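You operate a simulated robot arm through the tools that you are given. There is no shell and no other tool.

The job below is to be done with a simulated two-armed robot. You get a single attempt, and the scene is never put back.

Task
Add the gold pivot from the small drawer to the kit tray and put the tray on the small chest.
Fine: pivot in the pivot cell; shut the drawer and free the dock latch. Where these are worked on the way, their far stop is far enough and under half their travel is too little: small drawer.

The check looks at the end state, three seconds after you hand in, the way a careful person would. Anything else that was tipped, shoved, dropped, spilled or broken makes it a failure.

Robot
Two 7-joint arms with three-finger grippers on one trunk that stands fixed in place. Base frame: the origin is at the foot of the trunk, x ahead of it, y to its left, z up. Lengths are in mm, angles in rad, forces in N, time in s.
The left shoulder is at [70, 165, 1188], the right one opposite. With the tool pointing down near the work surface each hand reaches from about 340 to 860 mm from the base axis, measured 20 degrees to its own side. Payload 3.91 kg a hand.
The TCP of each hand is the grasp point between the finger pads, 30 mm short of the fingertips. In the tool frame z runs along the fingers and y along their closing line. Largest opening 116 mm; the body of the gripper starts 73 mm behind the TCP.
Orientation is told as [roll, pitch, yaw] about the base's x, y, z axes, in that order, counted from this pose: with the fingers straight down and closing along the base's y, the tool's x points along the base's -x, its y along +y and its z along -z.

Tools
- The arms move only by the tool move_arm. It takes "left_series", "right_series" or both (then of equal length, played together; a hand with none holds still); each is a list of rows, each a list of 7 numbers: the shift along the tool's x, y, z in mm, then the turn, a rotation vector about the tool's x, y, z in rad, then the opening, from 0 (shut) to 1 (fully open). In form: [[dx, dy, dz, wx, wy, wz, hand], ...]. A call has 1 to 20 rows; each row shifts and turns the commanded pose from where the row before left it, along the tool's axes as they then stand. Rows are played at 5 a second. More than 50 mm and 0.15 rad between two rows, or a gripper value outside its range, and nothing of the call is played. Where a pose cannot be reached the arm comes as near as it can. A force on the tool above 40 N (or 10 N above the force at the start of the call, whichever is more), or a blocked arm, ends the call early, and 0.2 s more pass. The fingers move at their own pace (about 153 mm/s each) and stop on an object; they squeeze with about 42 N. The grip force told is the motor's: it shows also when the fingers shut on nothing. Time passes only in rows, and 0.2 s behind the last, so rows that do not move let the fingers close. The reply holds the time, the measured pose of the TCP, the force on the tool along the base axes, the opening and the grip force, in the units named above and with some noise, with the torque about the TCP (base axes, N m) and any sound that the robot's microphone picked up.
- Cameras (640 x 400 px; columns grow to the right, rows downward): "scene" is now at [125.8, -50.2, 1521.4]; the picture's right is [-0.48, -0.88, 0.00], its down [-0.53, 0.29, -0.80] and it looks along [0.70, -0.39, -0.60] (base axes); focal length 318 px, centre (320, 200). "left" rides on the left gripper at [75, 17, -88] in its tool frame; the picture's right is [-0.22, 0.97, 0.00], its down [-0.70, -0.16, -0.70] and it looks along [-0.68, -0.16, 0.71] (tool axes); focal length 247 px, centre (320, 200). "right" rides on the right gripper at [52, 56, -88] in its tool frame; the picture's right is [-0.73, 0.68, 0.00], its down [-0.49, -0.52, -0.70] and it looks along [-0.48, -0.51, 0.71] (tool axes); focal length 247 px, centre (320, 200). There is no depth. A picture from a camera that has moved, and an enlarged one, comes with that camera's place and axes in the base frame and with its lens. The place of the scene camera against the robot may be out by one fixed shift of up to 25 mm in any direction.
- snapshot(camera): a new picture of that camera. It takes no simulated time.
- slide_trunk(by): slides the trunk up (or, below 0, down) by that many mm; the arms and the scene camera ride with it, the base frame stays. It gives what a move gives, with no picture.
- head_to(pan, tilt): turns the head with the scene camera to pan (to the left, within 1.501 rad either way) and tilt (down, from -0.506 to 1.204), counted from straight ahead of the robot. It gives what a move gives.
- inspect(camera, box): a new picture of the part [left, top, right, bottom] of that camera's present view, enlarged. It takes no simulated time.
- finish_job(): hands the job in; it is judged then, once.

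Nothing tells you positions but the pictures and the camera data. Unless the task says otherwise, let go and move clear before handing in.

The tools are called after ">>>" as a command line: name --argument value ..., lists and objects as JSON in quotes. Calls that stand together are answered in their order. move_arm: Moves the arms, as the interface text tells. Its arguments: {"type":"object","properties":{"left_series":{"type":"array","items":{"type":"array","items":{"type":"number"}}},"right_series":{"type":"array","items":{"type":"array","items":{"type":"number"}}}},"required":[]} The other tools are called the same way: slide_trunk (by) slides the trunk up or down; head_to (pan, tilt) turns the head that bears the scene camera; snapshot (camera) takes a picture; inspect (camera, box) takes an enlarged picture of a part of a camera's view; finish_job () hands the job in.

At the start:

```text
t: 0.0
left_tool_pos: [512.3, 27.6, 1168.1]
left_ee_rot: [0.0, -0.001, 0.003]
left_contact_force: [0.2, 0.0, 0.2]
left_moment: [0.0, -0.01, 0.02]
left_gripper_width: 116.0
left_gripper_force: 0.1
right_tool_pos: [500.9, -477.9, 1216.6]
right_ee_rot: [0.0, -0.001, 0.0]
right_contact_force: [-0.3, -0.3, -0.5]
right_moment: [0.0, 0.02, 0.01]
right_gripper_width: 116.0
right_gripper_force: 0.0
trunk travel left (down, up): [-725.0, 115.0]
head pan, tilt: [-0.504, 0.649]
```

scene: 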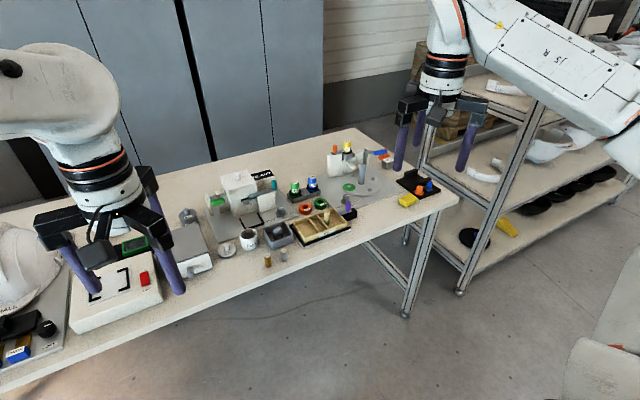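
right: 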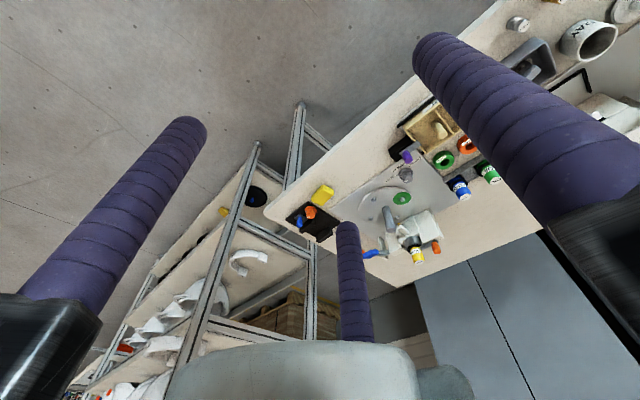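
left: 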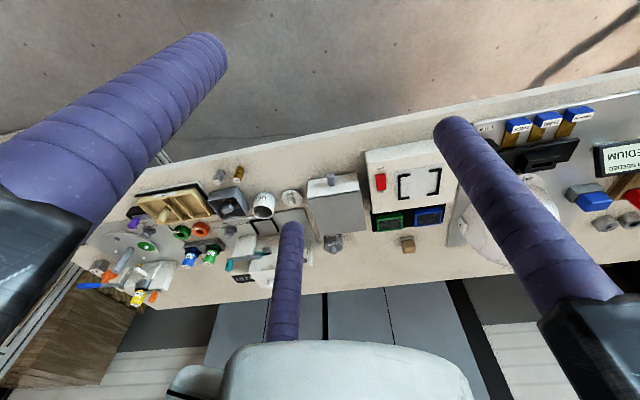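

I see a long workbench with a kit tray (wood, with compartments), a white box with bracket marks (probably the small chest), a grey drawer unit, and other items. I'll look closer before any move.

>>> inspect --camera "scene" --box '[180, 160, 380, 285]'

>>> inspect --camera "scene" --box '[0, 200, 240, 350]'

>>> inspect --camera "left" --box '[100, 130, 340, 280]'

>>> inspect --camera "left" --box '[280, 110, 520, 260]'

```text
3.20 times, centred on (280, 222) of scene
camera zoom: at [125.8, -50.2, 1521.4], right [-0.48, -0.88, 0.0], down [-0.53, 0.29, -0.8], along [0.7, -0.39, -0.6], focal length 1018 px, centre (448, 128)
```

zoom: 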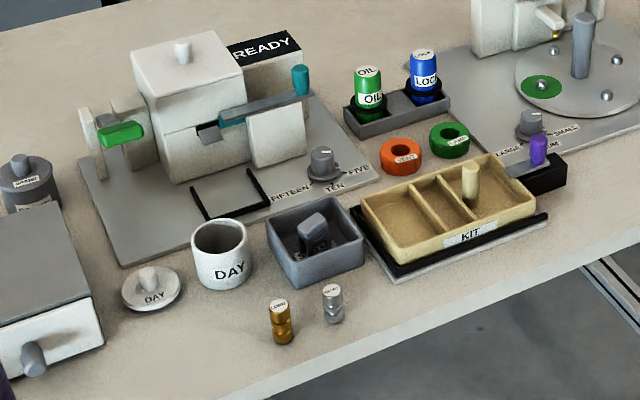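

```text
2.67 times, centred on (120, 275) of scene
camera zoom: at [125.8, -50.2, 1521.4], right [-0.48, -0.88, 0.0], down [-0.53, 0.29, -0.8], along [0.7, -0.39, -0.6], focal length 848 px, centre (853, 0)
```

zoom: 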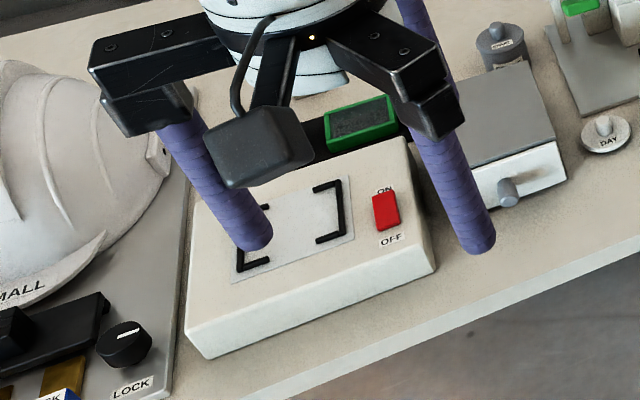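

```text
2.67 times, centred on (220, 205) of left
camera zoom: at [436.2, 44.2, 1256.4], right [0.22, 0.97, 0.0], down [0.69, -0.16, 0.7], along [0.68, -0.16, -0.71], focal length 659 px, centre (587, 187)
```

zoom: 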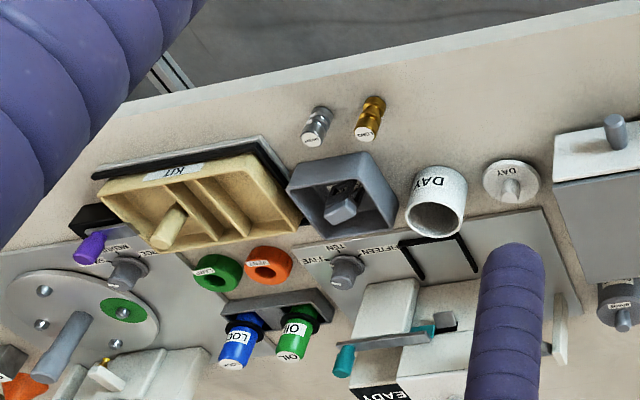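

```text
2.67 times, centred on (400, 185) of left
camera zoom: at [436.2, 44.2, 1256.4], right [0.22, 0.97, 0.0], down [0.69, -0.16, 0.7], along [0.68, -0.16, -0.71], focal length 659 px, centre (107, 240)
```

zoom: 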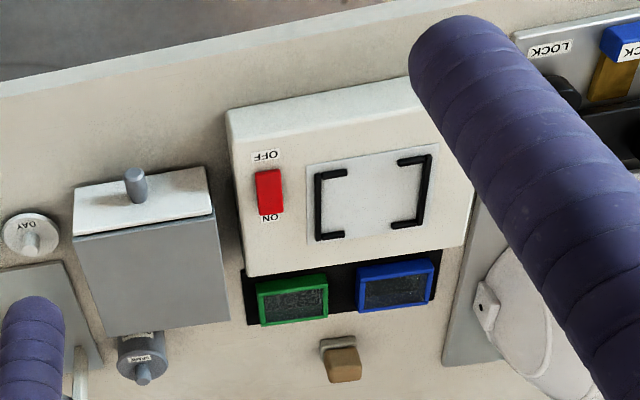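

The kit tray sits on a black dock with a purple latch; the grey-topped box with a knob looks like a drawer chest. I'll check labels and look around with the head.

>>> inspect --camera "scene" --box '[255, 235, 303, 275]'

>>> inspect --camera "scene" --box '[290, 195, 370, 245]'

>>> inspect --camera "scene" --box '[320, 130, 464, 220]'

>>> inspect --camera "right" --box '[260, 80, 500, 230]'

>>> inspect --camera "right" --box '[240, 150, 480, 300]'

>>> inspect --camera "left" --box '[460, 90, 640, 240]'

```text
10.00 times, centred on (279, 255) of scene
camera zoom: at [125.8, -50.2, 1521.4], right [-0.48, -0.88, 0.0], down [-0.53, 0.29, -0.8], along [0.7, -0.39, -0.6], focal length 3180 px, centre (730, -350)
```

zoom: 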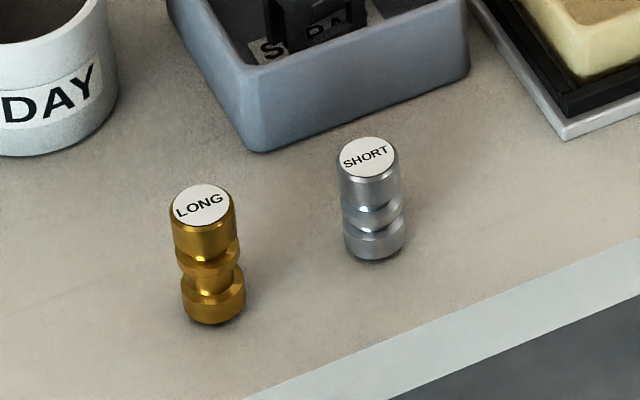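

```text
8.00 times, centred on (330, 220) of scene
camera zoom: at [125.8, -50.2, 1521.4], right [-0.48, -0.88, 0.0], down [-0.53, 0.29, -0.8], along [0.7, -0.39, -0.6], focal length 2544 px, centre (240, 40)
```

zoom: 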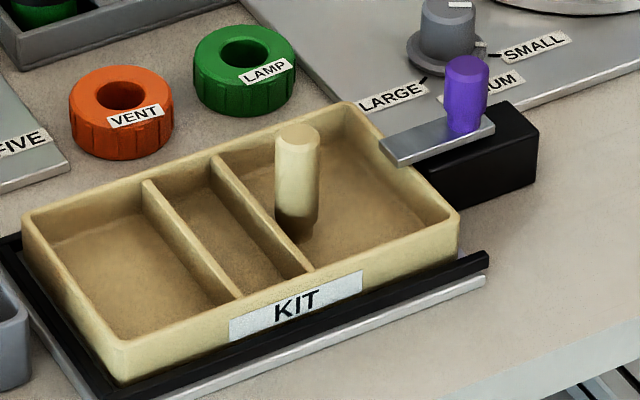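

```text
4.44 times, centred on (392, 175) of scene
camera zoom: at [125.8, -50.2, 1521.4], right [-0.48, -0.88, 0.0], down [-0.53, 0.29, -0.8], along [0.7, -0.39, -0.6], focal length 1413 px, centre (0, 311)
```

zoom: 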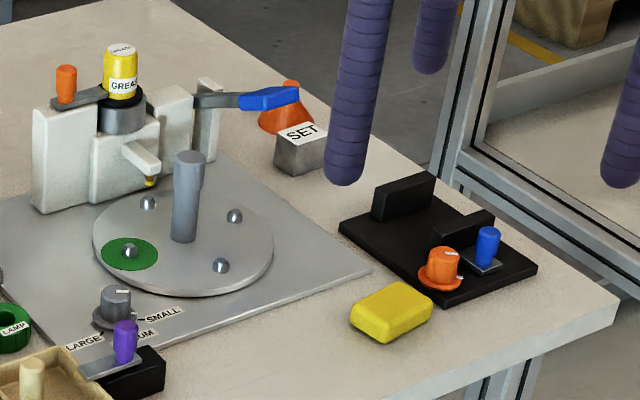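

```text
2.67 times, centred on (380, 155) of right
camera zoom: at [447.6, -422.2, 1304.6], right [0.73, 0.68, 0.0], down [0.49, -0.52, 0.7], along [0.48, -0.51, -0.71], focal length 659 px, centre (160, 320)
```

zoom: 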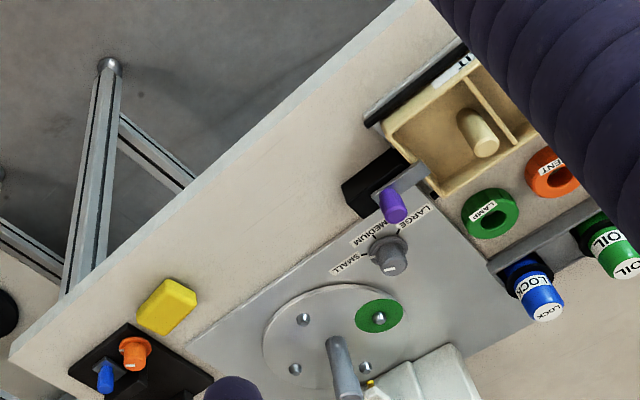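

```text
2.67 times, centred on (360, 225) of right
camera zoom: at [447.6, -422.2, 1304.6], right [0.73, 0.68, 0.0], down [0.49, -0.52, 0.7], along [0.48, -0.51, -0.71], focal length 659 px, centre (213, 133)
```

zoom: 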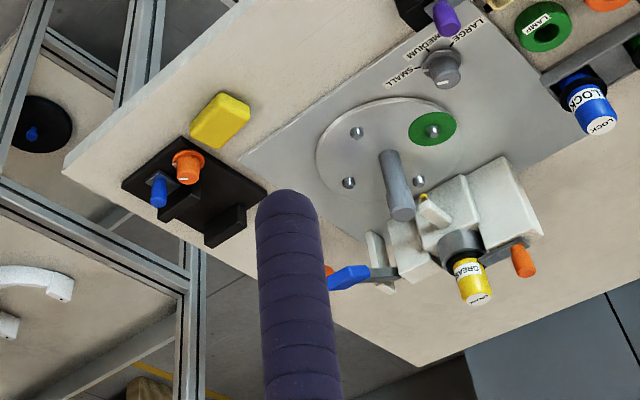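

```text
2.67 times, centred on (550, 165) of left
camera zoom: at [436.2, 44.2, 1256.4], right [0.22, 0.97, 0.0], down [0.69, -0.16, 0.7], along [0.68, -0.16, -0.71], focal length 659 px, centre (-293, 293)
```

zoom: 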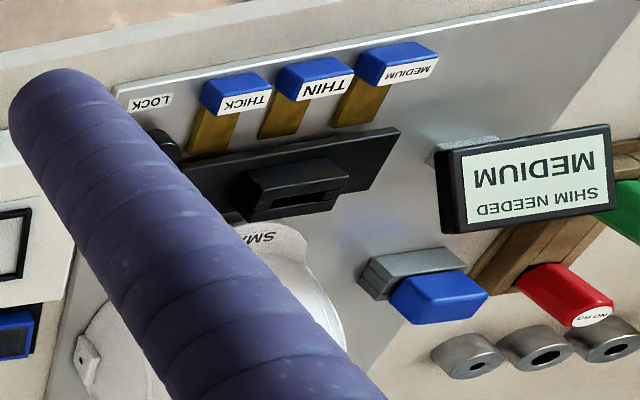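

The tray has three cells, a tan post and a KIT label; I need to find which cell is for the pivot. I'll pan the head left to see the rest of the bench.

>>> head_to --pan 0.3 --tilt 0.75

>>> snapshot --camera "scene"

```text
t: 1.1
left_tool_pos: [512.0, 27.6, 1168.0]
left_ee_rot: [0.001, -0.003, 0.001]
left_contact_force: [-0.6, -0.3, -0.7]
left_moment: [0.0, 0.0, 0.0]
left_gripper_width: 115.9
left_gripper_force: 0.1
right_tool_pos: [499.4, -478.0, 1217.3]
right_ee_rot: [0.0, 0.0, 0.0]
right_contact_force: [-0.4, -0.7, 0.7]
right_moment: [0.02, -0.02, -0.02]
right_gripper_width: 116.0
right_gripper_force: 0.1
trunk travel left (down, up): [-725.0, 115.0]
head pan, tilt: [0.3, 0.75]
```

```text
taken
camera scene: at [129.0, 16.2, 1512.8], right [0.3, -0.96, 0.0], down [-0.65, -0.2, -0.73], along [0.7, 0.22, -0.68], focal length 318 px, centre (320, 200)
```

scene: 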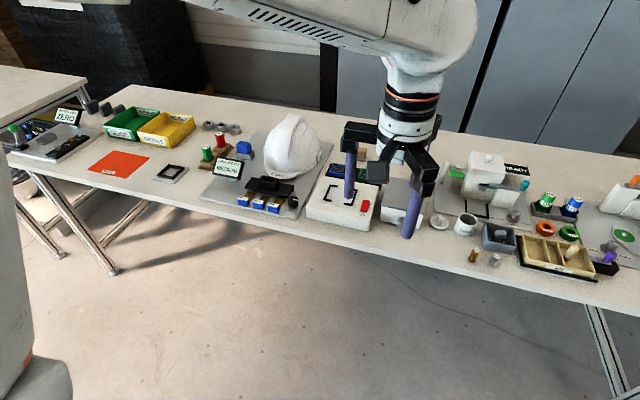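

>>> inspect --camera "scene" --box '[0, 80, 208, 210]'

>>> inspect --camera "scene" --box '[190, 110, 382, 230]'

>>> inspect --camera "scene" --box '[500, 210, 628, 290]'

>>> inspect --camera "scene" --box '[360, 160, 520, 260]'

```text
3.08 times, centred on (104, 145) of scene
camera zoom: at [129.0, 16.2, 1512.8], right [0.3, -0.96, 0.0], down [-0.65, -0.2, -0.73], along [0.7, 0.22, -0.68], focal length 978 px, centre (985, 369)
```

zoom: 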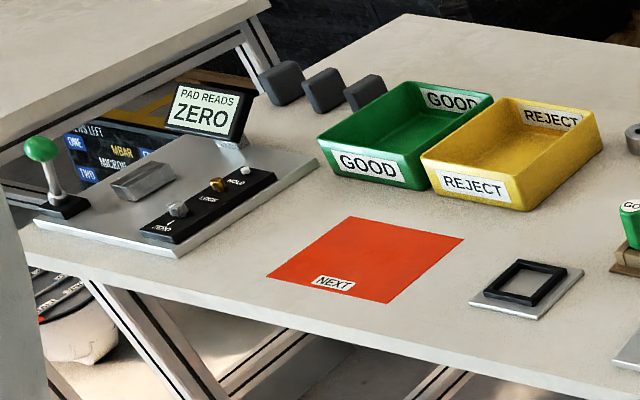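

```text
3.33 times, centred on (286, 170) of scene
camera zoom: at [129.0, 16.2, 1512.8], right [0.3, -0.96, 0.0], down [-0.65, -0.2, -0.73], along [0.7, 0.22, -0.68], focal length 1060 px, centre (433, 300)
```

zoom: 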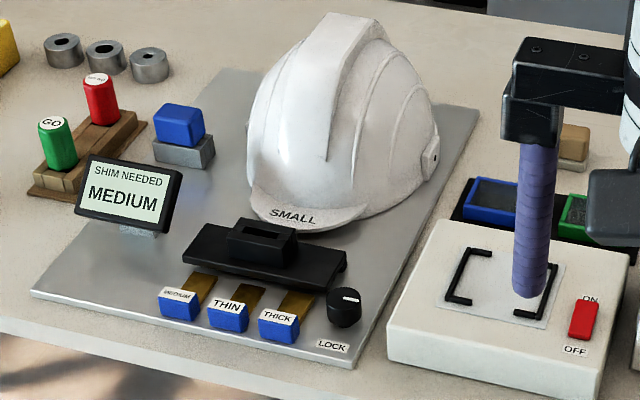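

```text
5.00 times, centred on (564, 250) of scene
camera zoom: at [129.0, 16.2, 1512.8], right [0.3, -0.96, 0.0], down [-0.65, -0.2, -0.73], along [0.7, 0.22, -0.68], focal length 1590 px, centre (-900, -50)
```

zoom: 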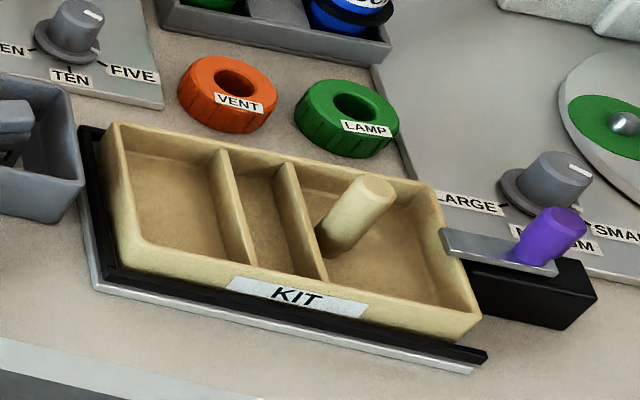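

```text
4.00 times, centred on (440, 210) of scene
camera zoom: at [129.0, 16.2, 1512.8], right [0.3, -0.96, 0.0], down [-0.65, -0.2, -0.73], along [0.7, 0.22, -0.68], focal length 1272 px, centre (-160, 160)
```

zoom: 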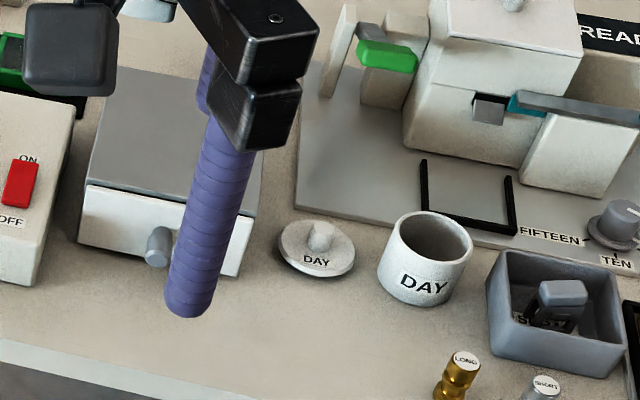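

The small chest stands near (800, -10) with its knob facing me; the tray on its dock is near (766, -383). I'll bring both hand cameras closer above for accurate measurement.

>>> move_arm --left_series '[[-15, -1, 23, 0, 0, 0, 1], [-15, -1, 23, 0, 0, 0, 1], [-15, -1, 23, 0, 0, 0, 1], [-15, -1, 23, 0, 0, 0, 1], [-15, -1, 23, 0, 0, 0, 1], [-15, -1, 23, 0, 0, 0, 1], [-15, -1, 23, 0, 0, 0, 1], [-15, -1, 23, 0, 0, 0, 1]]' --right_series '[[-23.7, 22, 32, 0, 0, 0, 1], [-23.7, 22, 32, 0, 0, 0, 1], [-23.7, 22, 32, 0, 0, 0, 1], [-23.7, 22, 32, 0, 0, 0, 1], [-23.7, 22, 32, 0, 0, 0, 1], [-23.7, 22, 32, 0, 0, 0, 1], [-23.7, 22, 32, 0, 0, 0, 1], [-23.7, 22, 32, 0, 0, 0, 1]]'

>>> snapshot --camera "right"

>>> snapshot --camera "left"

>>> snapshot --camera "scene"

```text
t: 2.9
left_tool_pos: [635.5, 19.6, 981.8]
left_ee_rot: [0.0, 0.001, 0.0]
left_contact_force: [-0.5, 0.7, -1.1]
left_moment: [0.02, 0.05, -0.03]
left_gripper_width: 116.2
left_gripper_force: 0.0
right_tool_pos: [693.8, -303.4, 959.6]
right_ee_rot: [0.0, 0.003, 0.0]
right_contact_force: [-1.0, -0.1, 0.5]
right_moment: [0.01, 0.08, -0.01]
right_gripper_width: 116.2
right_gripper_force: 0.0
trunk travel left (down, up): [-725.0, 115.0]
head pan, tilt: [0.3, 0.75]
```

```text
taken
camera right: at [641.0, -246.4, 1046.9], right [0.73, 0.68, 0.0], down [0.49, -0.52, 0.7], along [0.48, -0.51, -0.72], focal length 247 px, centre (320, 200)
```

right: 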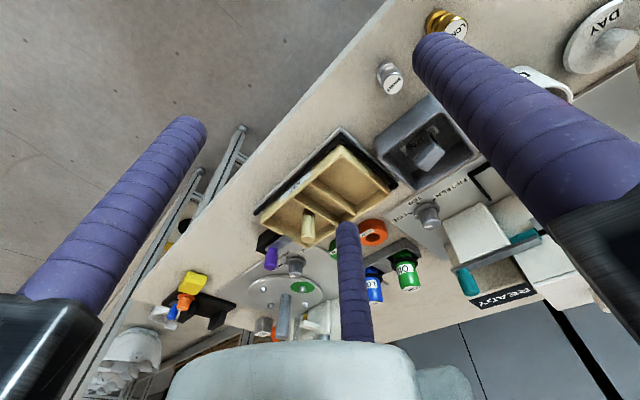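

```text
taken
camera left: at [559.8, 35.5, 1069.8], right [0.22, 0.97, 0.0], down [0.7, -0.16, 0.7], along [0.68, -0.16, -0.72], focal length 247 px, centre (320, 200)
```

left: 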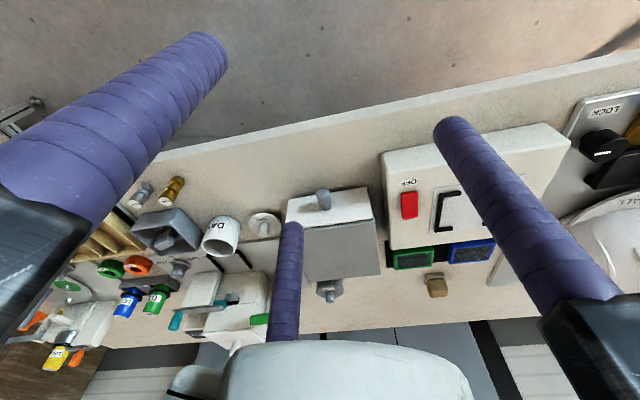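

```text
taken
camera scene: at [133.4, 16.0, 1512.5], right [0.3, -0.96, 0.0], down [-0.65, -0.2, -0.73], along [0.7, 0.22, -0.68], focal length 318 px, centre (320, 200)
```

scene: 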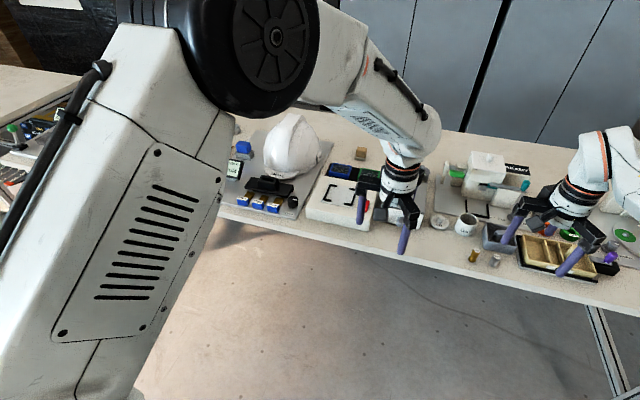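

Both hands are above the bench now. I'll zoom in on the chest, drawer and tray.

>>> inspect --camera "left" --box '[230, 160, 400, 310]'

>>> inspect --camera "right" --box '[230, 110, 420, 280]'

>>> inspect --camera "right" --box '[370, 0, 630, 170]'

```text
2.67 times, centred on (315, 235) of left
camera zoom: at [559.8, 35.5, 1069.8], right [0.22, 0.97, 0.0], down [0.7, -0.16, 0.7], along [0.68, -0.16, -0.72], focal length 659 px, centre (333, 107)
```

zoom: 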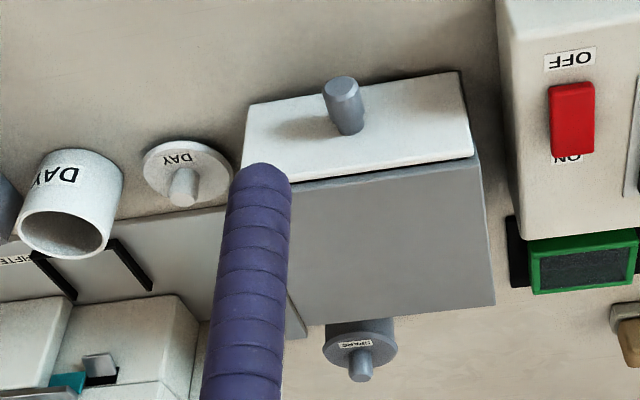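

```text
2.35 times, centred on (325, 195) of right
camera zoom: at [641.0, -246.4, 1046.9], right [0.73, 0.68, 0.0], down [0.49, -0.52, 0.7], along [0.48, -0.51, -0.72], focal length 581 px, centre (308, 212)
```

zoom: 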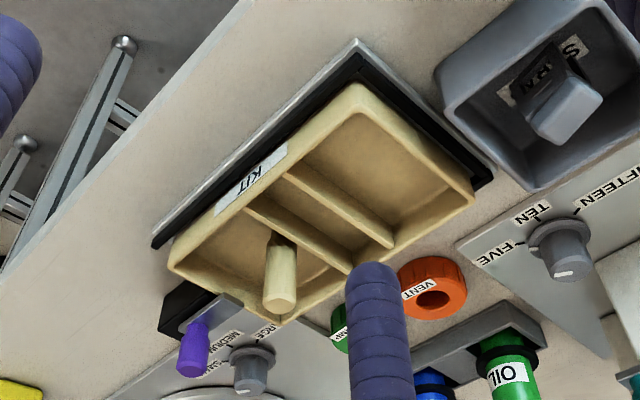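

```text
2.35 times, centred on (500, 85) of right
camera zoom: at [641.0, -246.4, 1046.9], right [0.73, 0.68, 0.0], down [0.49, -0.52, 0.7], along [0.48, -0.51, -0.72], focal length 581 px, centre (-104, 471)
```

zoom: 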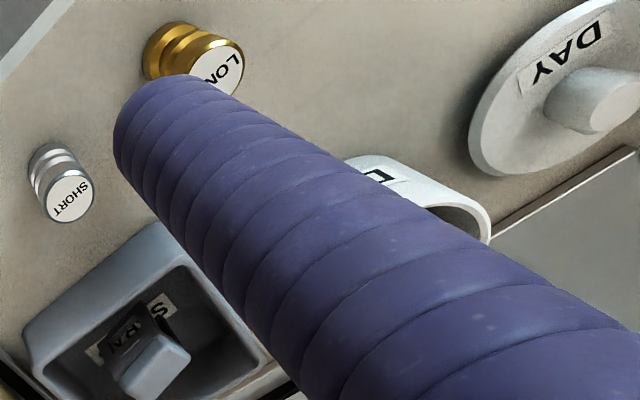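

I'll check the gripper's real shape (there seem to be three purple fingers in view) with the scene camera before planning grasps.

>>> inspect --camera "scene" --box '[350, 100, 470, 270]'

>>> inspect --camera "scene" --box '[480, 130, 640, 300]'

```text
2.35 times, centred on (410, 185) of scene
camera zoom: at [133.4, 16.0, 1512.5], right [0.3, -0.96, 0.0], down [-0.65, -0.2, -0.73], along [0.7, 0.22, -0.68], focal length 748 px, centre (108, 235)
```

zoom: 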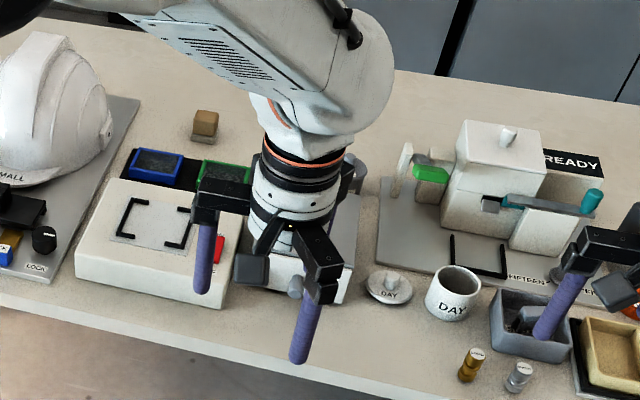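

```text
2.35 times, centred on (560, 215) of scene
camera zoom: at [133.4, 16.0, 1512.5], right [0.3, -0.96, 0.0], down [-0.65, -0.2, -0.73], along [0.7, 0.22, -0.68], focal length 748 px, centre (-245, 165)
```

zoom: 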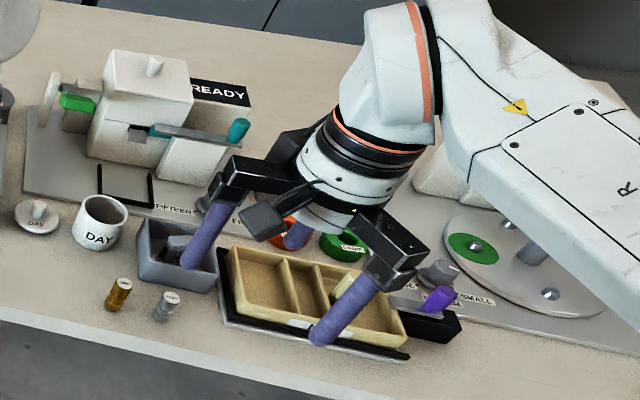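

The hand looks like it has three fingers in pictures although described as two-fingered; I'll close the left hand in free air to see how they move, and shift it sideways for stereo.

>>> move_arm --left_series '[[0, -25, 0, 0, 0, 0, 0.5], [0, -25, 0, 0, 0, 0, 0.3], [0, -25, 0, 0, 0, 0, 0.3], [0, 0, 0, 0, 0, 0, 0.3], [0, 0, 0, 0, 0, 0, 0.3]]'

>>> snapshot --camera "left"

>>> inspect --camera "scene" --box '[350, 100, 510, 270]'

```text
t: 4.1
left_tool_pos: [632.6, -55.9, 984.2]
left_ee_rot: [0.001, -0.003, 0.001]
left_contact_force: [-0.1, -0.2, 0.0]
left_moment: [-0.01, -0.01, -0.02]
left_gripper_width: 34.7
left_gripper_force: 0.1
right_tool_pos: [689.0, -301.7, 959.7]
right_ee_rot: [-0.001, 0.001, 0.0]
right_contact_force: [0.1, 0.5, 1.4]
right_moment: [0.04, 0.01, 0.02]
right_gripper_width: 116.0
right_gripper_force: 0.0
trunk travel left (down, up): [-725.0, 115.0]
head pan, tilt: [0.3, 0.75]
```

```text
taken
camera left: at [556.8, -39.1, 1071.9], right [0.22, 0.97, 0.0], down [0.69, -0.16, 0.7], along [0.68, -0.16, -0.71], focal length 247 px, centre (320, 200)
```

left: 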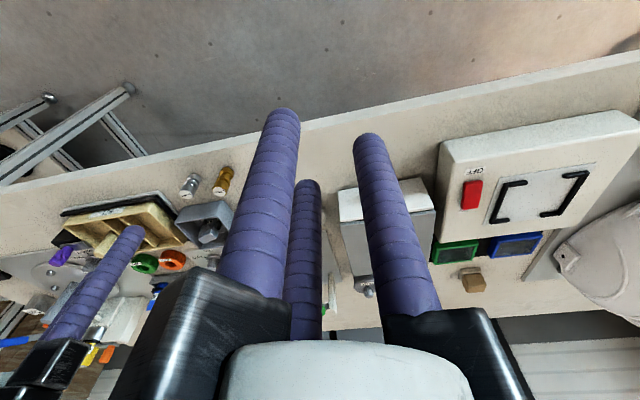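

```text
2.35 times, centred on (430, 185) of scene
camera zoom: at [128.8, 16.2, 1512.8], right [0.3, -0.96, 0.0], down [-0.65, -0.2, -0.73], along [0.7, 0.22, -0.68], focal length 748 px, centre (61, 235)
```

zoom: 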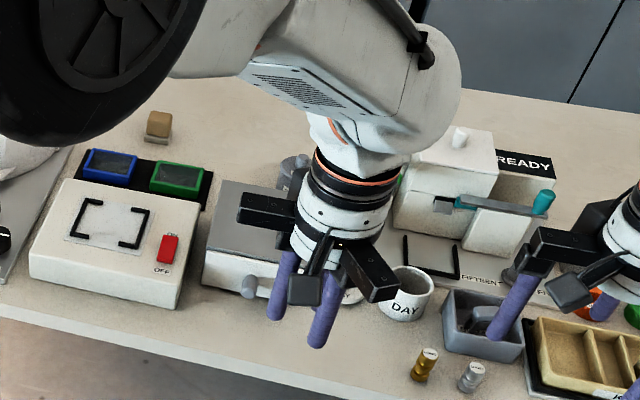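

The hand really behaves as a three-finger chuck: one finger on +y and two at ±60° about −y, closing to the centre. I'll look closely at the knob shape, and the tray cells.

>>> inspect --camera "left" --box '[320, 160, 450, 300]'

>>> inspect --camera "scene" --box '[380, 190, 450, 240]'

>>> inspect --camera "left" --box '[30, 140, 240, 270]'

```text
2.86 times, centred on (385, 230) of left
camera zoom: at [556.8, -39.1, 1071.9], right [0.22, 0.97, 0.0], down [0.69, -0.16, 0.7], along [0.68, -0.16, -0.71], focal length 706 px, centre (134, 114)
```

zoom: 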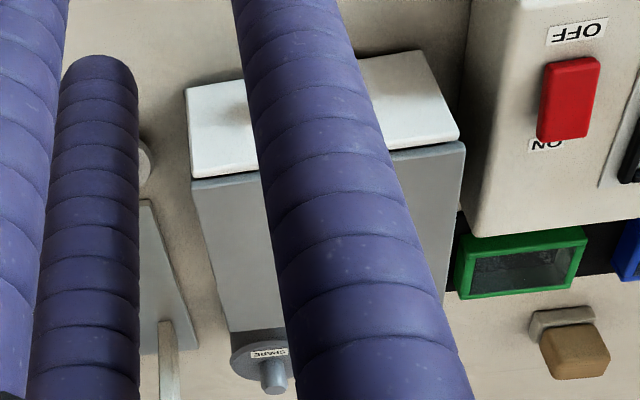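

```text
8.00 times, centred on (415, 215) of scene
camera zoom: at [128.8, 16.2, 1512.8], right [0.3, -0.96, 0.0], down [-0.65, -0.2, -0.73], along [0.7, 0.22, -0.68], focal length 2544 px, centre (-440, 80)
```

zoom: 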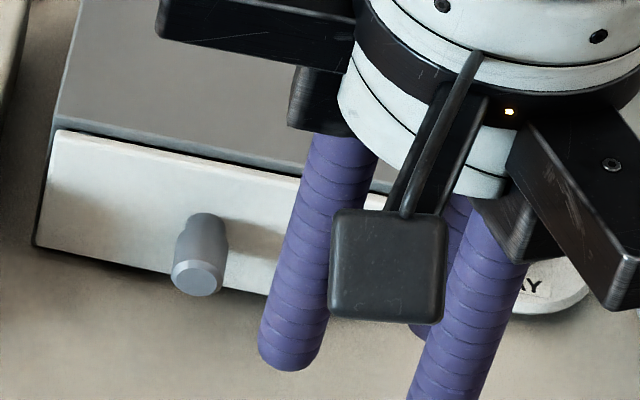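

```text
3.05 times, centred on (135, 205) of left
camera zoom: at [556.8, -39.1, 1071.9], right [0.22, 0.97, 0.0], down [0.69, -0.16, 0.7], along [0.68, -0.16, -0.71], focal length 753 px, centre (884, 185)
```

zoom: 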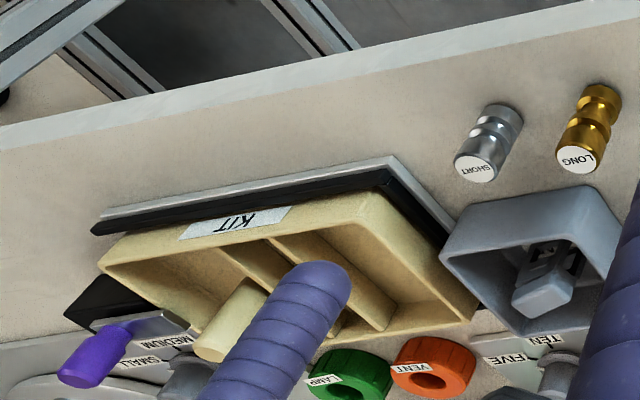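

The knob is a plain chamfered cylinder pointing toward me, and the table front edge is at x≈680. I'll open the left hand for a clear view of the chest and shift the right camera for a second view of the tray.

>>> move_arm --left_series '[[0, 0, 0, 0, 0, 0, 1], [0, 0, 0, 0, 0, 0, 1], [0, 0, 0, 0, 0, 0, 1]]' --right_series '[[-33, -16, -17, 0, 0, 0, 1], [-33, -16, -17, 0, 0, 0, 1], [-33, -16, -17, 0, 0, 0, 1]]'

>>> snapshot --camera "left"

>>> snapshot --camera "right"

>>> inspect --camera "left" --box '[320, 160, 450, 300]'

>>> inspect --camera "right" --box '[200, 20, 400, 190]'

```text
t: 4.9
left_tool_pos: [633.4, -55.2, 982.8]
left_ee_rot: [-0.001, -0.002, 0.001]
left_contact_force: [0.4, 0.7, 0.6]
left_moment: [-0.02, 0.0, 0.02]
left_gripper_width: 116.2
left_gripper_force: 0.1
right_tool_pos: [789.1, -350.1, 1011.3]
right_ee_rot: [-0.002, -0.002, 0.003]
right_contact_force: [-0.5, 0.2, 0.0]
right_moment: [-0.02, -0.01, 0.01]
right_gripper_width: 116.0
right_gripper_force: 0.0
trunk travel left (down, up): [-725.0, 115.0]
head pan, tilt: [0.3, 0.75]
```

```text
taken
camera left: at [557.6, -38.1, 1071.6], right [0.22, 0.97, 0.0], down [0.7, -0.16, 0.7], along [0.68, -0.16, -0.71], focal length 247 px, centre (320, 200)
```

left: 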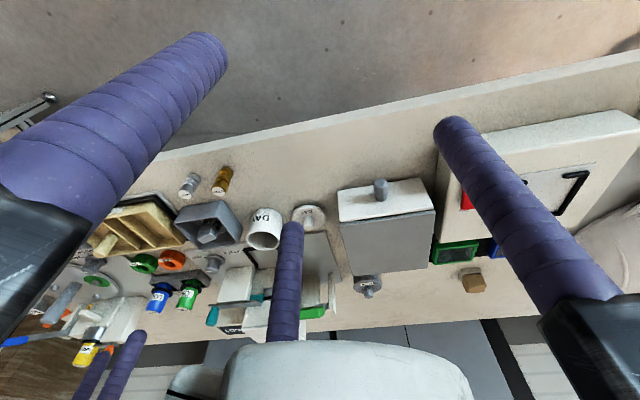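

```text
taken
camera right: at [737.3, -293.9, 1099.5], right [0.73, 0.68, 0.0], down [0.49, -0.52, 0.7], along [0.48, -0.51, -0.71], focal length 247 px, centre (320, 200)
```

right: 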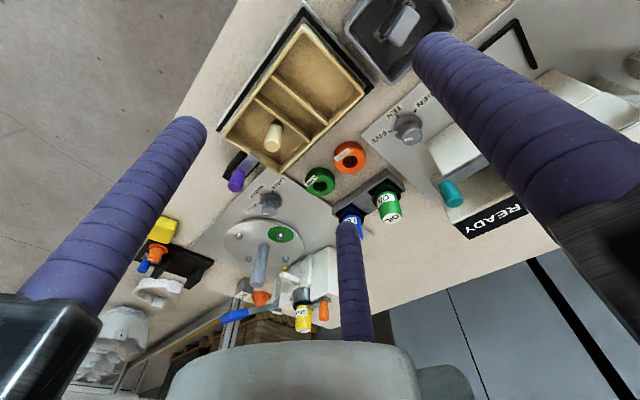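

```text
2.86 times, centred on (385, 230) of left
camera zoom: at [557.6, -38.1, 1071.6], right [0.22, 0.97, 0.0], down [0.7, -0.16, 0.7], along [0.68, -0.16, -0.71], focal length 706 px, centre (134, 114)
```

zoom: 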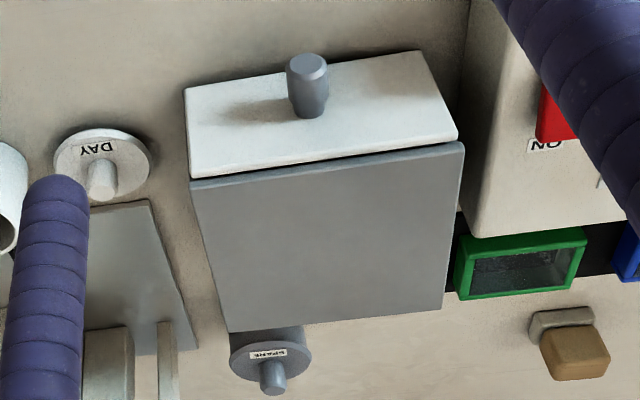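

```text
2.35 times, centred on (300, 105) of right
camera zoom: at [737.3, -293.9, 1099.5], right [0.73, 0.68, 0.0], down [0.49, -0.52, 0.7], along [0.48, -0.51, -0.71], focal length 581 px, centre (367, 424)
```

zoom: 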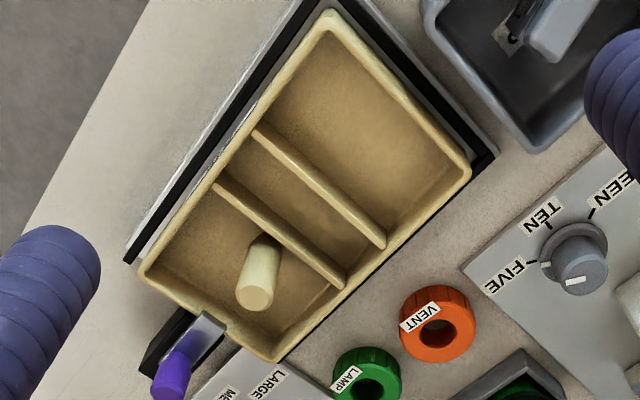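

Measured so far: chest x 797–931, y −67…49, top z≈870; knob end ≈(769, −9, 837); tray x 755–844, y −337…−490, rim z≈825, with handle post at (801, −441). I'll look at the latch closely and check the right hand's reach above it.

>>> inspect --camera "right" --box '[210, 140, 310, 230]'

>>> head_to --pan -0.5 --tilt 0.75

>>> snapshot --camera "scene"

>>> inspect --camera "scene" --box '[300, 130, 420, 230]'

```text
4.44 times, centred on (260, 185) of right
camera zoom: at [737.3, -293.9, 1099.5], right [0.73, 0.68, 0.0], down [0.49, -0.52, 0.7], along [0.48, -0.51, -0.71], focal length 1098 px, centre (587, 267)
```

zoom: 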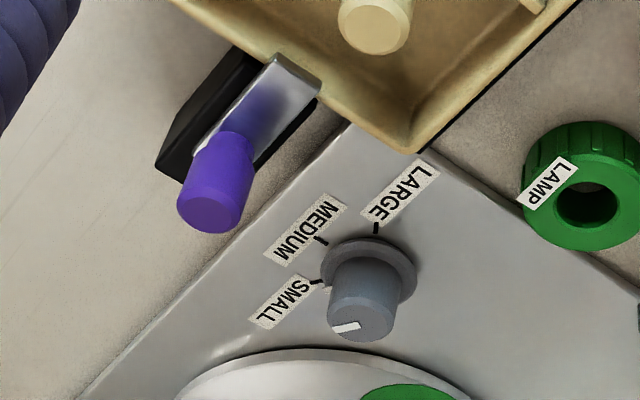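

```text
t: 6.1
left_tool_pos: [633.9, -57.6, 982.5]
left_ee_rot: [-0.001, -0.003, 0.002]
left_contact_force: [0.0, 0.5, 0.3]
left_moment: [0.04, -0.02, -0.01]
left_gripper_width: 116.1
left_gripper_force: 0.0
right_tool_pos: [788.7, -349.9, 1011.4]
right_ee_rot: [0.003, 0.0, -0.002]
right_contact_force: [0.4, -0.5, -0.2]
right_moment: [-0.03, 0.0, 0.0]
right_gripper_width: 116.2
right_gripper_force: 0.1
trunk travel left (down, up): [-725.0, 115.0]
head pan, tilt: [-0.499, 0.75]
```

```text
taken
camera scene: at [122.9, -47.7, 1512.7], right [-0.48, -0.88, 0.0], down [-0.6, 0.33, -0.73], along [0.64, -0.35, -0.68], focal length 318 px, centre (320, 200)
```

scene: 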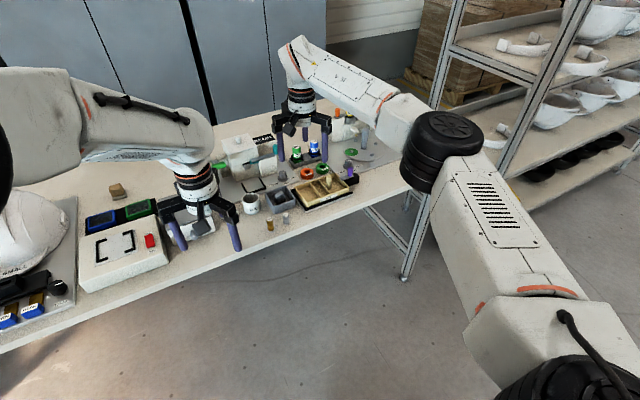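

```text
4.00 times, centred on (360, 180) of scene
camera zoom: at [122.9, -47.7, 1512.7], right [-0.48, -0.88, 0.0], down [-0.6, 0.33, -0.73], along [0.64, -0.35, -0.68], focal length 1272 px, centre (160, 280)
```

zoom: 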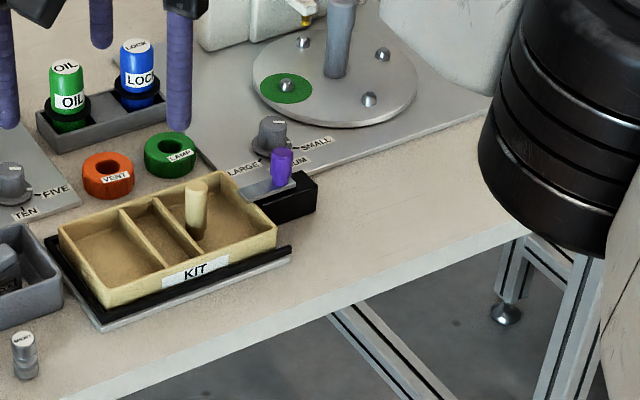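

The latch looks like a bar along y at x≈800 reaching over the tray's −y rim, with a purple knob at about (800, −523). I'll test the right hand's reach above the tray and look straight down at the latch.

>>> move_arm --right_series '[[-4, -30, 15, 0, 0, 0, 1], [-4, -30, 15, 0, 0, 0, 1], [-4, -31, 15, 0, 0, 0, 1]]'

>>> snapshot --camera "right"

>>> inspect --camera "right" --box '[200, 10, 400, 180]'

>>> inspect --camera "scene" --box '[280, 110, 400, 220]'

```text
t: 6.9
left_tool_pos: [632.7, -55.0, 983.0]
left_ee_rot: [0.0, -0.002, 0.004]
left_contact_force: [0.4, -0.1, 1.3]
left_moment: [0.01, 0.03, 0.01]
left_gripper_width: 115.9
left_gripper_force: 0.0
right_tool_pos: [800.6, -441.3, 965.3]
right_ee_rot: [0.0, 0.001, 0.002]
right_contact_force: [0.0, 0.0, -0.5]
right_moment: [-0.01, 0.01, -0.01]
right_gripper_width: 116.3
right_gripper_force: 0.1
trunk travel left (down, up): [-725.0, 115.0]
head pan, tilt: [-0.499, 0.75]
```

```text
taken
camera right: at [748.0, -385.2, 1054.2], right [0.73, 0.68, 0.0], down [0.49, -0.52, 0.7], along [0.48, -0.51, -0.71], focal length 247 px, centre (320, 200)
```

right: 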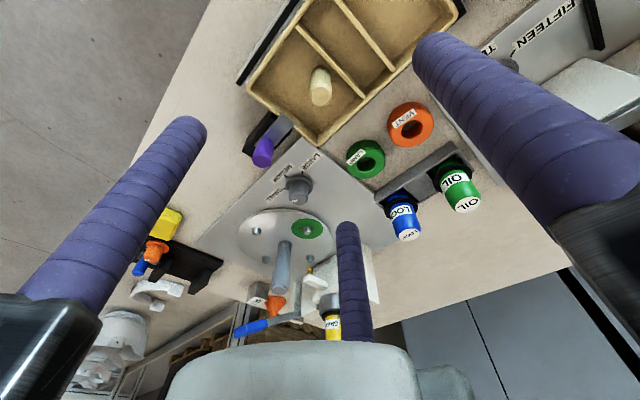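

```text
2.35 times, centred on (300, 95) of right
camera zoom: at [748.0, -385.2, 1054.2], right [0.73, 0.68, 0.0], down [0.49, -0.52, 0.7], along [0.48, -0.51, -0.71], focal length 581 px, centre (367, 447)
```

zoom: 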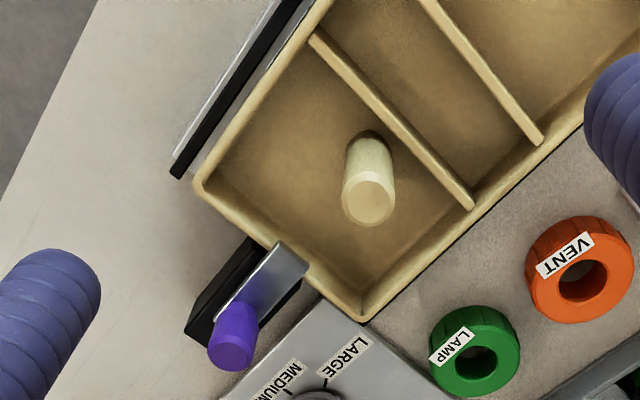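

```text
3.64 times, centred on (340, 165) of scene
camera zoom: at [123.3, -48.2, 1512.7], right [-0.48, -0.88, 0.0], down [-0.6, 0.33, -0.73], along [0.64, -0.35, -0.68], focal length 1156 px, centre (247, 327)
```

zoom: 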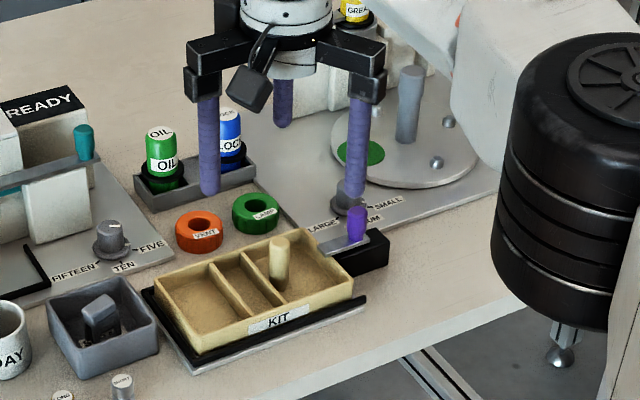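

The right hand reaches over the tray fine, and the latch bar (z≈833) overlaps the tray rim by a few mm, knob at (800, −522). Now I'll turn the left hand so its fingers point forward and slightly down to take the drawer knob coaxially.

>>> move_arm --left_series '[[13, 23, 12, 0, 0, 0, 0.35], [0, 23, 12, 0, 0, 0, 0.35], [0, 0, 0, 0, 0, 0.1428, 0.35], [0, 0, 0, 0, 0, 0.1428, 0.35], [0, 0, 0, 0, 0, 0.1428, 0.35], [0, 0, 0, 0, 0, 0.1428, 0.35], [0, 0, 0, 0, 0, 0.1428, 0.35], [0, 0, 0, 0, 0, 0.1428, 0.35], [0, 0, 0, 0, 0, 0.1428, 0.35], [0, 0, 0, 0, 0, 0.1428, 0.35], [0, 0, 0, 0, 0, 0.1428, 0.35], [0, 0, 0, 0, 0, 0.1428, 0.35], [0, 0, 0, 0, 0, 0.1428, 0.35]]'

>>> snapshot --camera "scene"

```text
t: 9.7
left_tool_pos: [620.1, -10.1, 960.2]
left_ee_rot: [0.002, 0.001, -1.571]
left_contact_force: [0.8, -0.3, -0.5]
left_moment: [0.04, 0.0, 0.01]
left_gripper_width: 40.3
left_gripper_force: 0.1
right_tool_pos: [799.5, -441.7, 967.0]
right_ee_rot: [0.001, 0.0, 0.0]
right_contact_force: [-0.2, 0.6, 1.2]
right_moment: [0.01, 0.0, 0.04]
right_gripper_width: 116.3
right_gripper_force: 0.0
trunk travel left (down, up): [-725.0, 115.0]
head pan, tilt: [-0.499, 0.75]
```

```text
taken
camera scene: at [122.9, -47.7, 1512.7], right [-0.48, -0.88, 0.0], down [-0.6, 0.33, -0.73], along [0.64, -0.35, -0.68], focal length 318 px, centre (320, 200)
```

scene: 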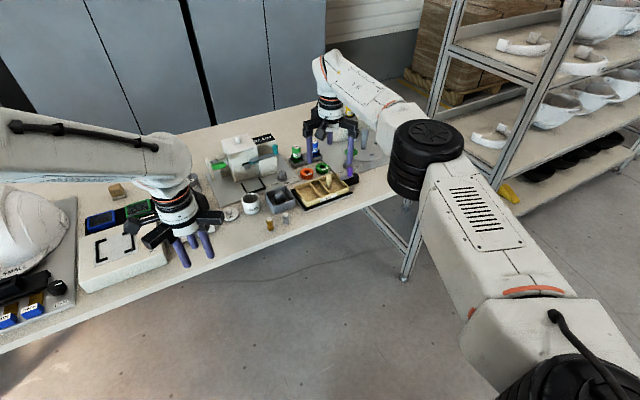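

Yaw worked. Now I'll pitch the left hand forward to 15° below horizontal.

>>> move_arm --left_series '[[0, 0, 0, -0.1454, 0, 0, 0.35], [0, 0, 0, -0.1454, 0, 0, 0.35], [0, 0, 0, -0.1454, 0, 0, 0.35], [0, 0, 0, -0.1454, 0, 0, 0.35], [0, 0, 0, -0.1454, 0, 0, 0.35], [0, 0, 0, -0.1454, 0, 0, 0.35], [0, 0, 0, -0.1454, 0, 0, 0.35], [0, 0, 0, -0.1454, 0, 0, 0.35], [0, 0, 0, -0.1454, 0, 0, 0.35]]'

>>> snapshot --camera "scene"

>>> snapshot --camera "left"

```text
t: 11.7
left_tool_pos: [629.1, 2.9, 969.6]
left_ee_rot: [1.31, -0.048, -1.529]
left_contact_force: [-0.6, -0.4, -0.3]
left_moment: [0.03, -0.01, 0.02]
left_gripper_width: 40.4
left_gripper_force: 0.1
right_tool_pos: [800.4, -440.9, 965.6]
right_ee_rot: [0.003, 0.0, -0.001]
right_contact_force: [0.6, -0.6, 0.3]
right_moment: [0.02, 0.0, 0.02]
right_gripper_width: 116.0
right_gripper_force: 0.0
trunk travel left (down, up): [-725.0, 115.0]
head pan, tilt: [-0.499, 0.75]
```

```text
taken
camera scene: at [123.8, -47.7, 1512.7], right [-0.48, -0.88, 0.0], down [-0.6, 0.33, -0.73], along [0.64, -0.35, -0.68], focal length 318 px, centre (320, 200)
```

scene: 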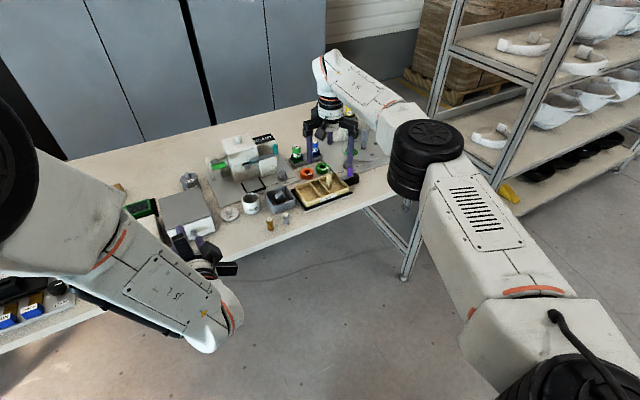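

```text
taken
camera left: at [545.1, 76.0, 1006.4], right [0.26, -0.17, 0.95], down [-0.69, -0.72, 0.06], along [0.68, -0.67, -0.3], focal length 247 px, centre (320, 200)
```

left: 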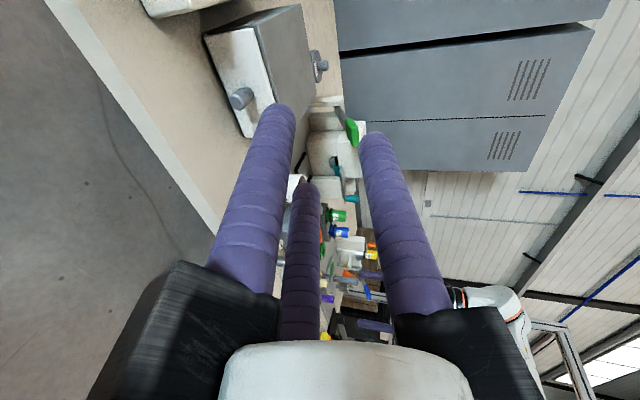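

The pose is slightly off (arm folded near its limits), but moving forward should free it. I'll move toward a pre-grasp in front of the knob.

>>> move_arm --left_series '[[0.3, -19.2, 15.5, 0, 0, 0, 0.35], [0.3, -19.2, 15.5, 0, 0, 0, 0.35], [0.3, -19.2, 15.5, 0, 0, 0, 0.35], [0.3, -19.2, 15.5, 0, 0, 0, 0.35], [0, 0, 0, 0, 0, 0, 0.35]]'

>>> snapshot --camera "left"

>>> snapshot --camera "scene"

```text
t: 12.9
left_tool_pos: [659.2, -9.6, 869.8]
left_ee_rot: [1.311, 0.004, -1.572]
left_contact_force: [-1.0, 0.4, -0.3]
left_moment: [0.0, 0.02, 0.01]
left_gripper_width: 40.6
left_gripper_force: 0.1
right_tool_pos: [800.2, -441.2, 966.2]
right_ee_rot: [-0.001, 0.0, 0.0]
right_contact_force: [-0.6, 0.3, -0.2]
right_moment: [0.02, 0.0, -0.05]
right_gripper_width: 116.0
right_gripper_force: 0.1
trunk travel left (down, up): [-725.0, 115.0]
head pan, tilt: [-0.499, 0.75]
```

```text
taken
camera left: at [577.0, 65.8, 909.2], right [0.25, -0.23, 0.94], down [-0.72, -0.7, 0.02], along [0.65, -0.68, -0.34], focal length 247 px, centre (320, 200)
```

left: 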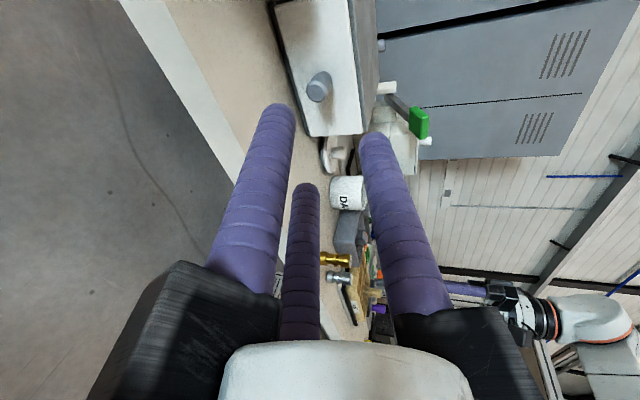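

```text
taken
camera scene: at [121.9, -47.8, 1512.8], right [-0.48, -0.88, 0.0], down [-0.6, 0.33, -0.73], along [0.64, -0.35, -0.68], focal length 318 px, centre (320, 200)
```

scene: 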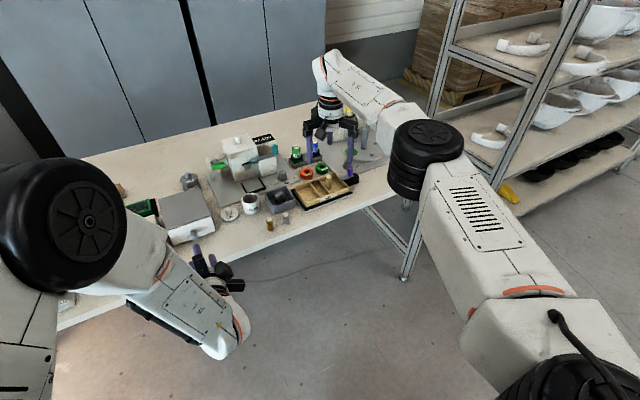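

The pose is now exact. I'll zoom in on the knob to confirm its position.

>>> inspect --camera "left" --box '[260, 0, 400, 160]'

>>> inspect --camera "scene" --box '[150, 180, 270, 280]'

```text
2.50 times, centred on (330, 80) of left
camera zoom: at [577.0, 65.8, 909.2], right [0.25, -0.23, 0.94], down [-0.72, -0.7, 0.02], along [0.65, -0.68, -0.34], focal length 617 px, centre (295, 500)
```

zoom: 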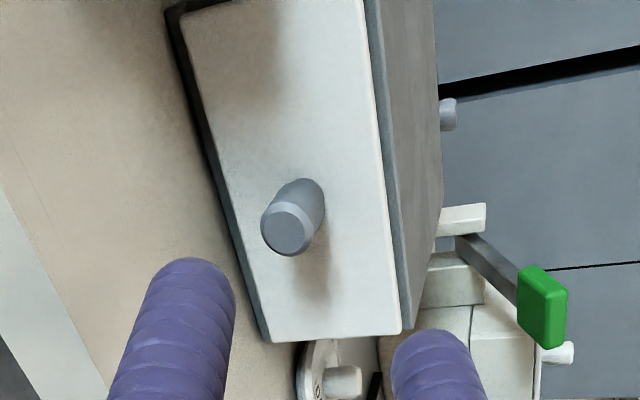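

```text
4.00 times, centred on (210, 230) of scene
camera zoom: at [121.9, -47.8, 1512.8], right [-0.48, -0.88, 0.0], down [-0.6, 0.33, -0.73], along [0.64, -0.35, -0.68], focal length 1272 px, centre (760, 80)
```

zoom: 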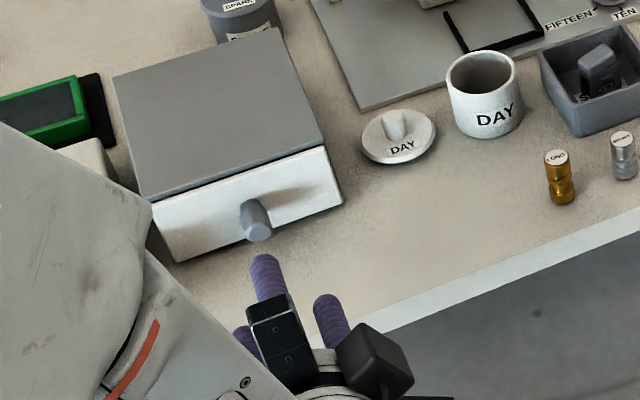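

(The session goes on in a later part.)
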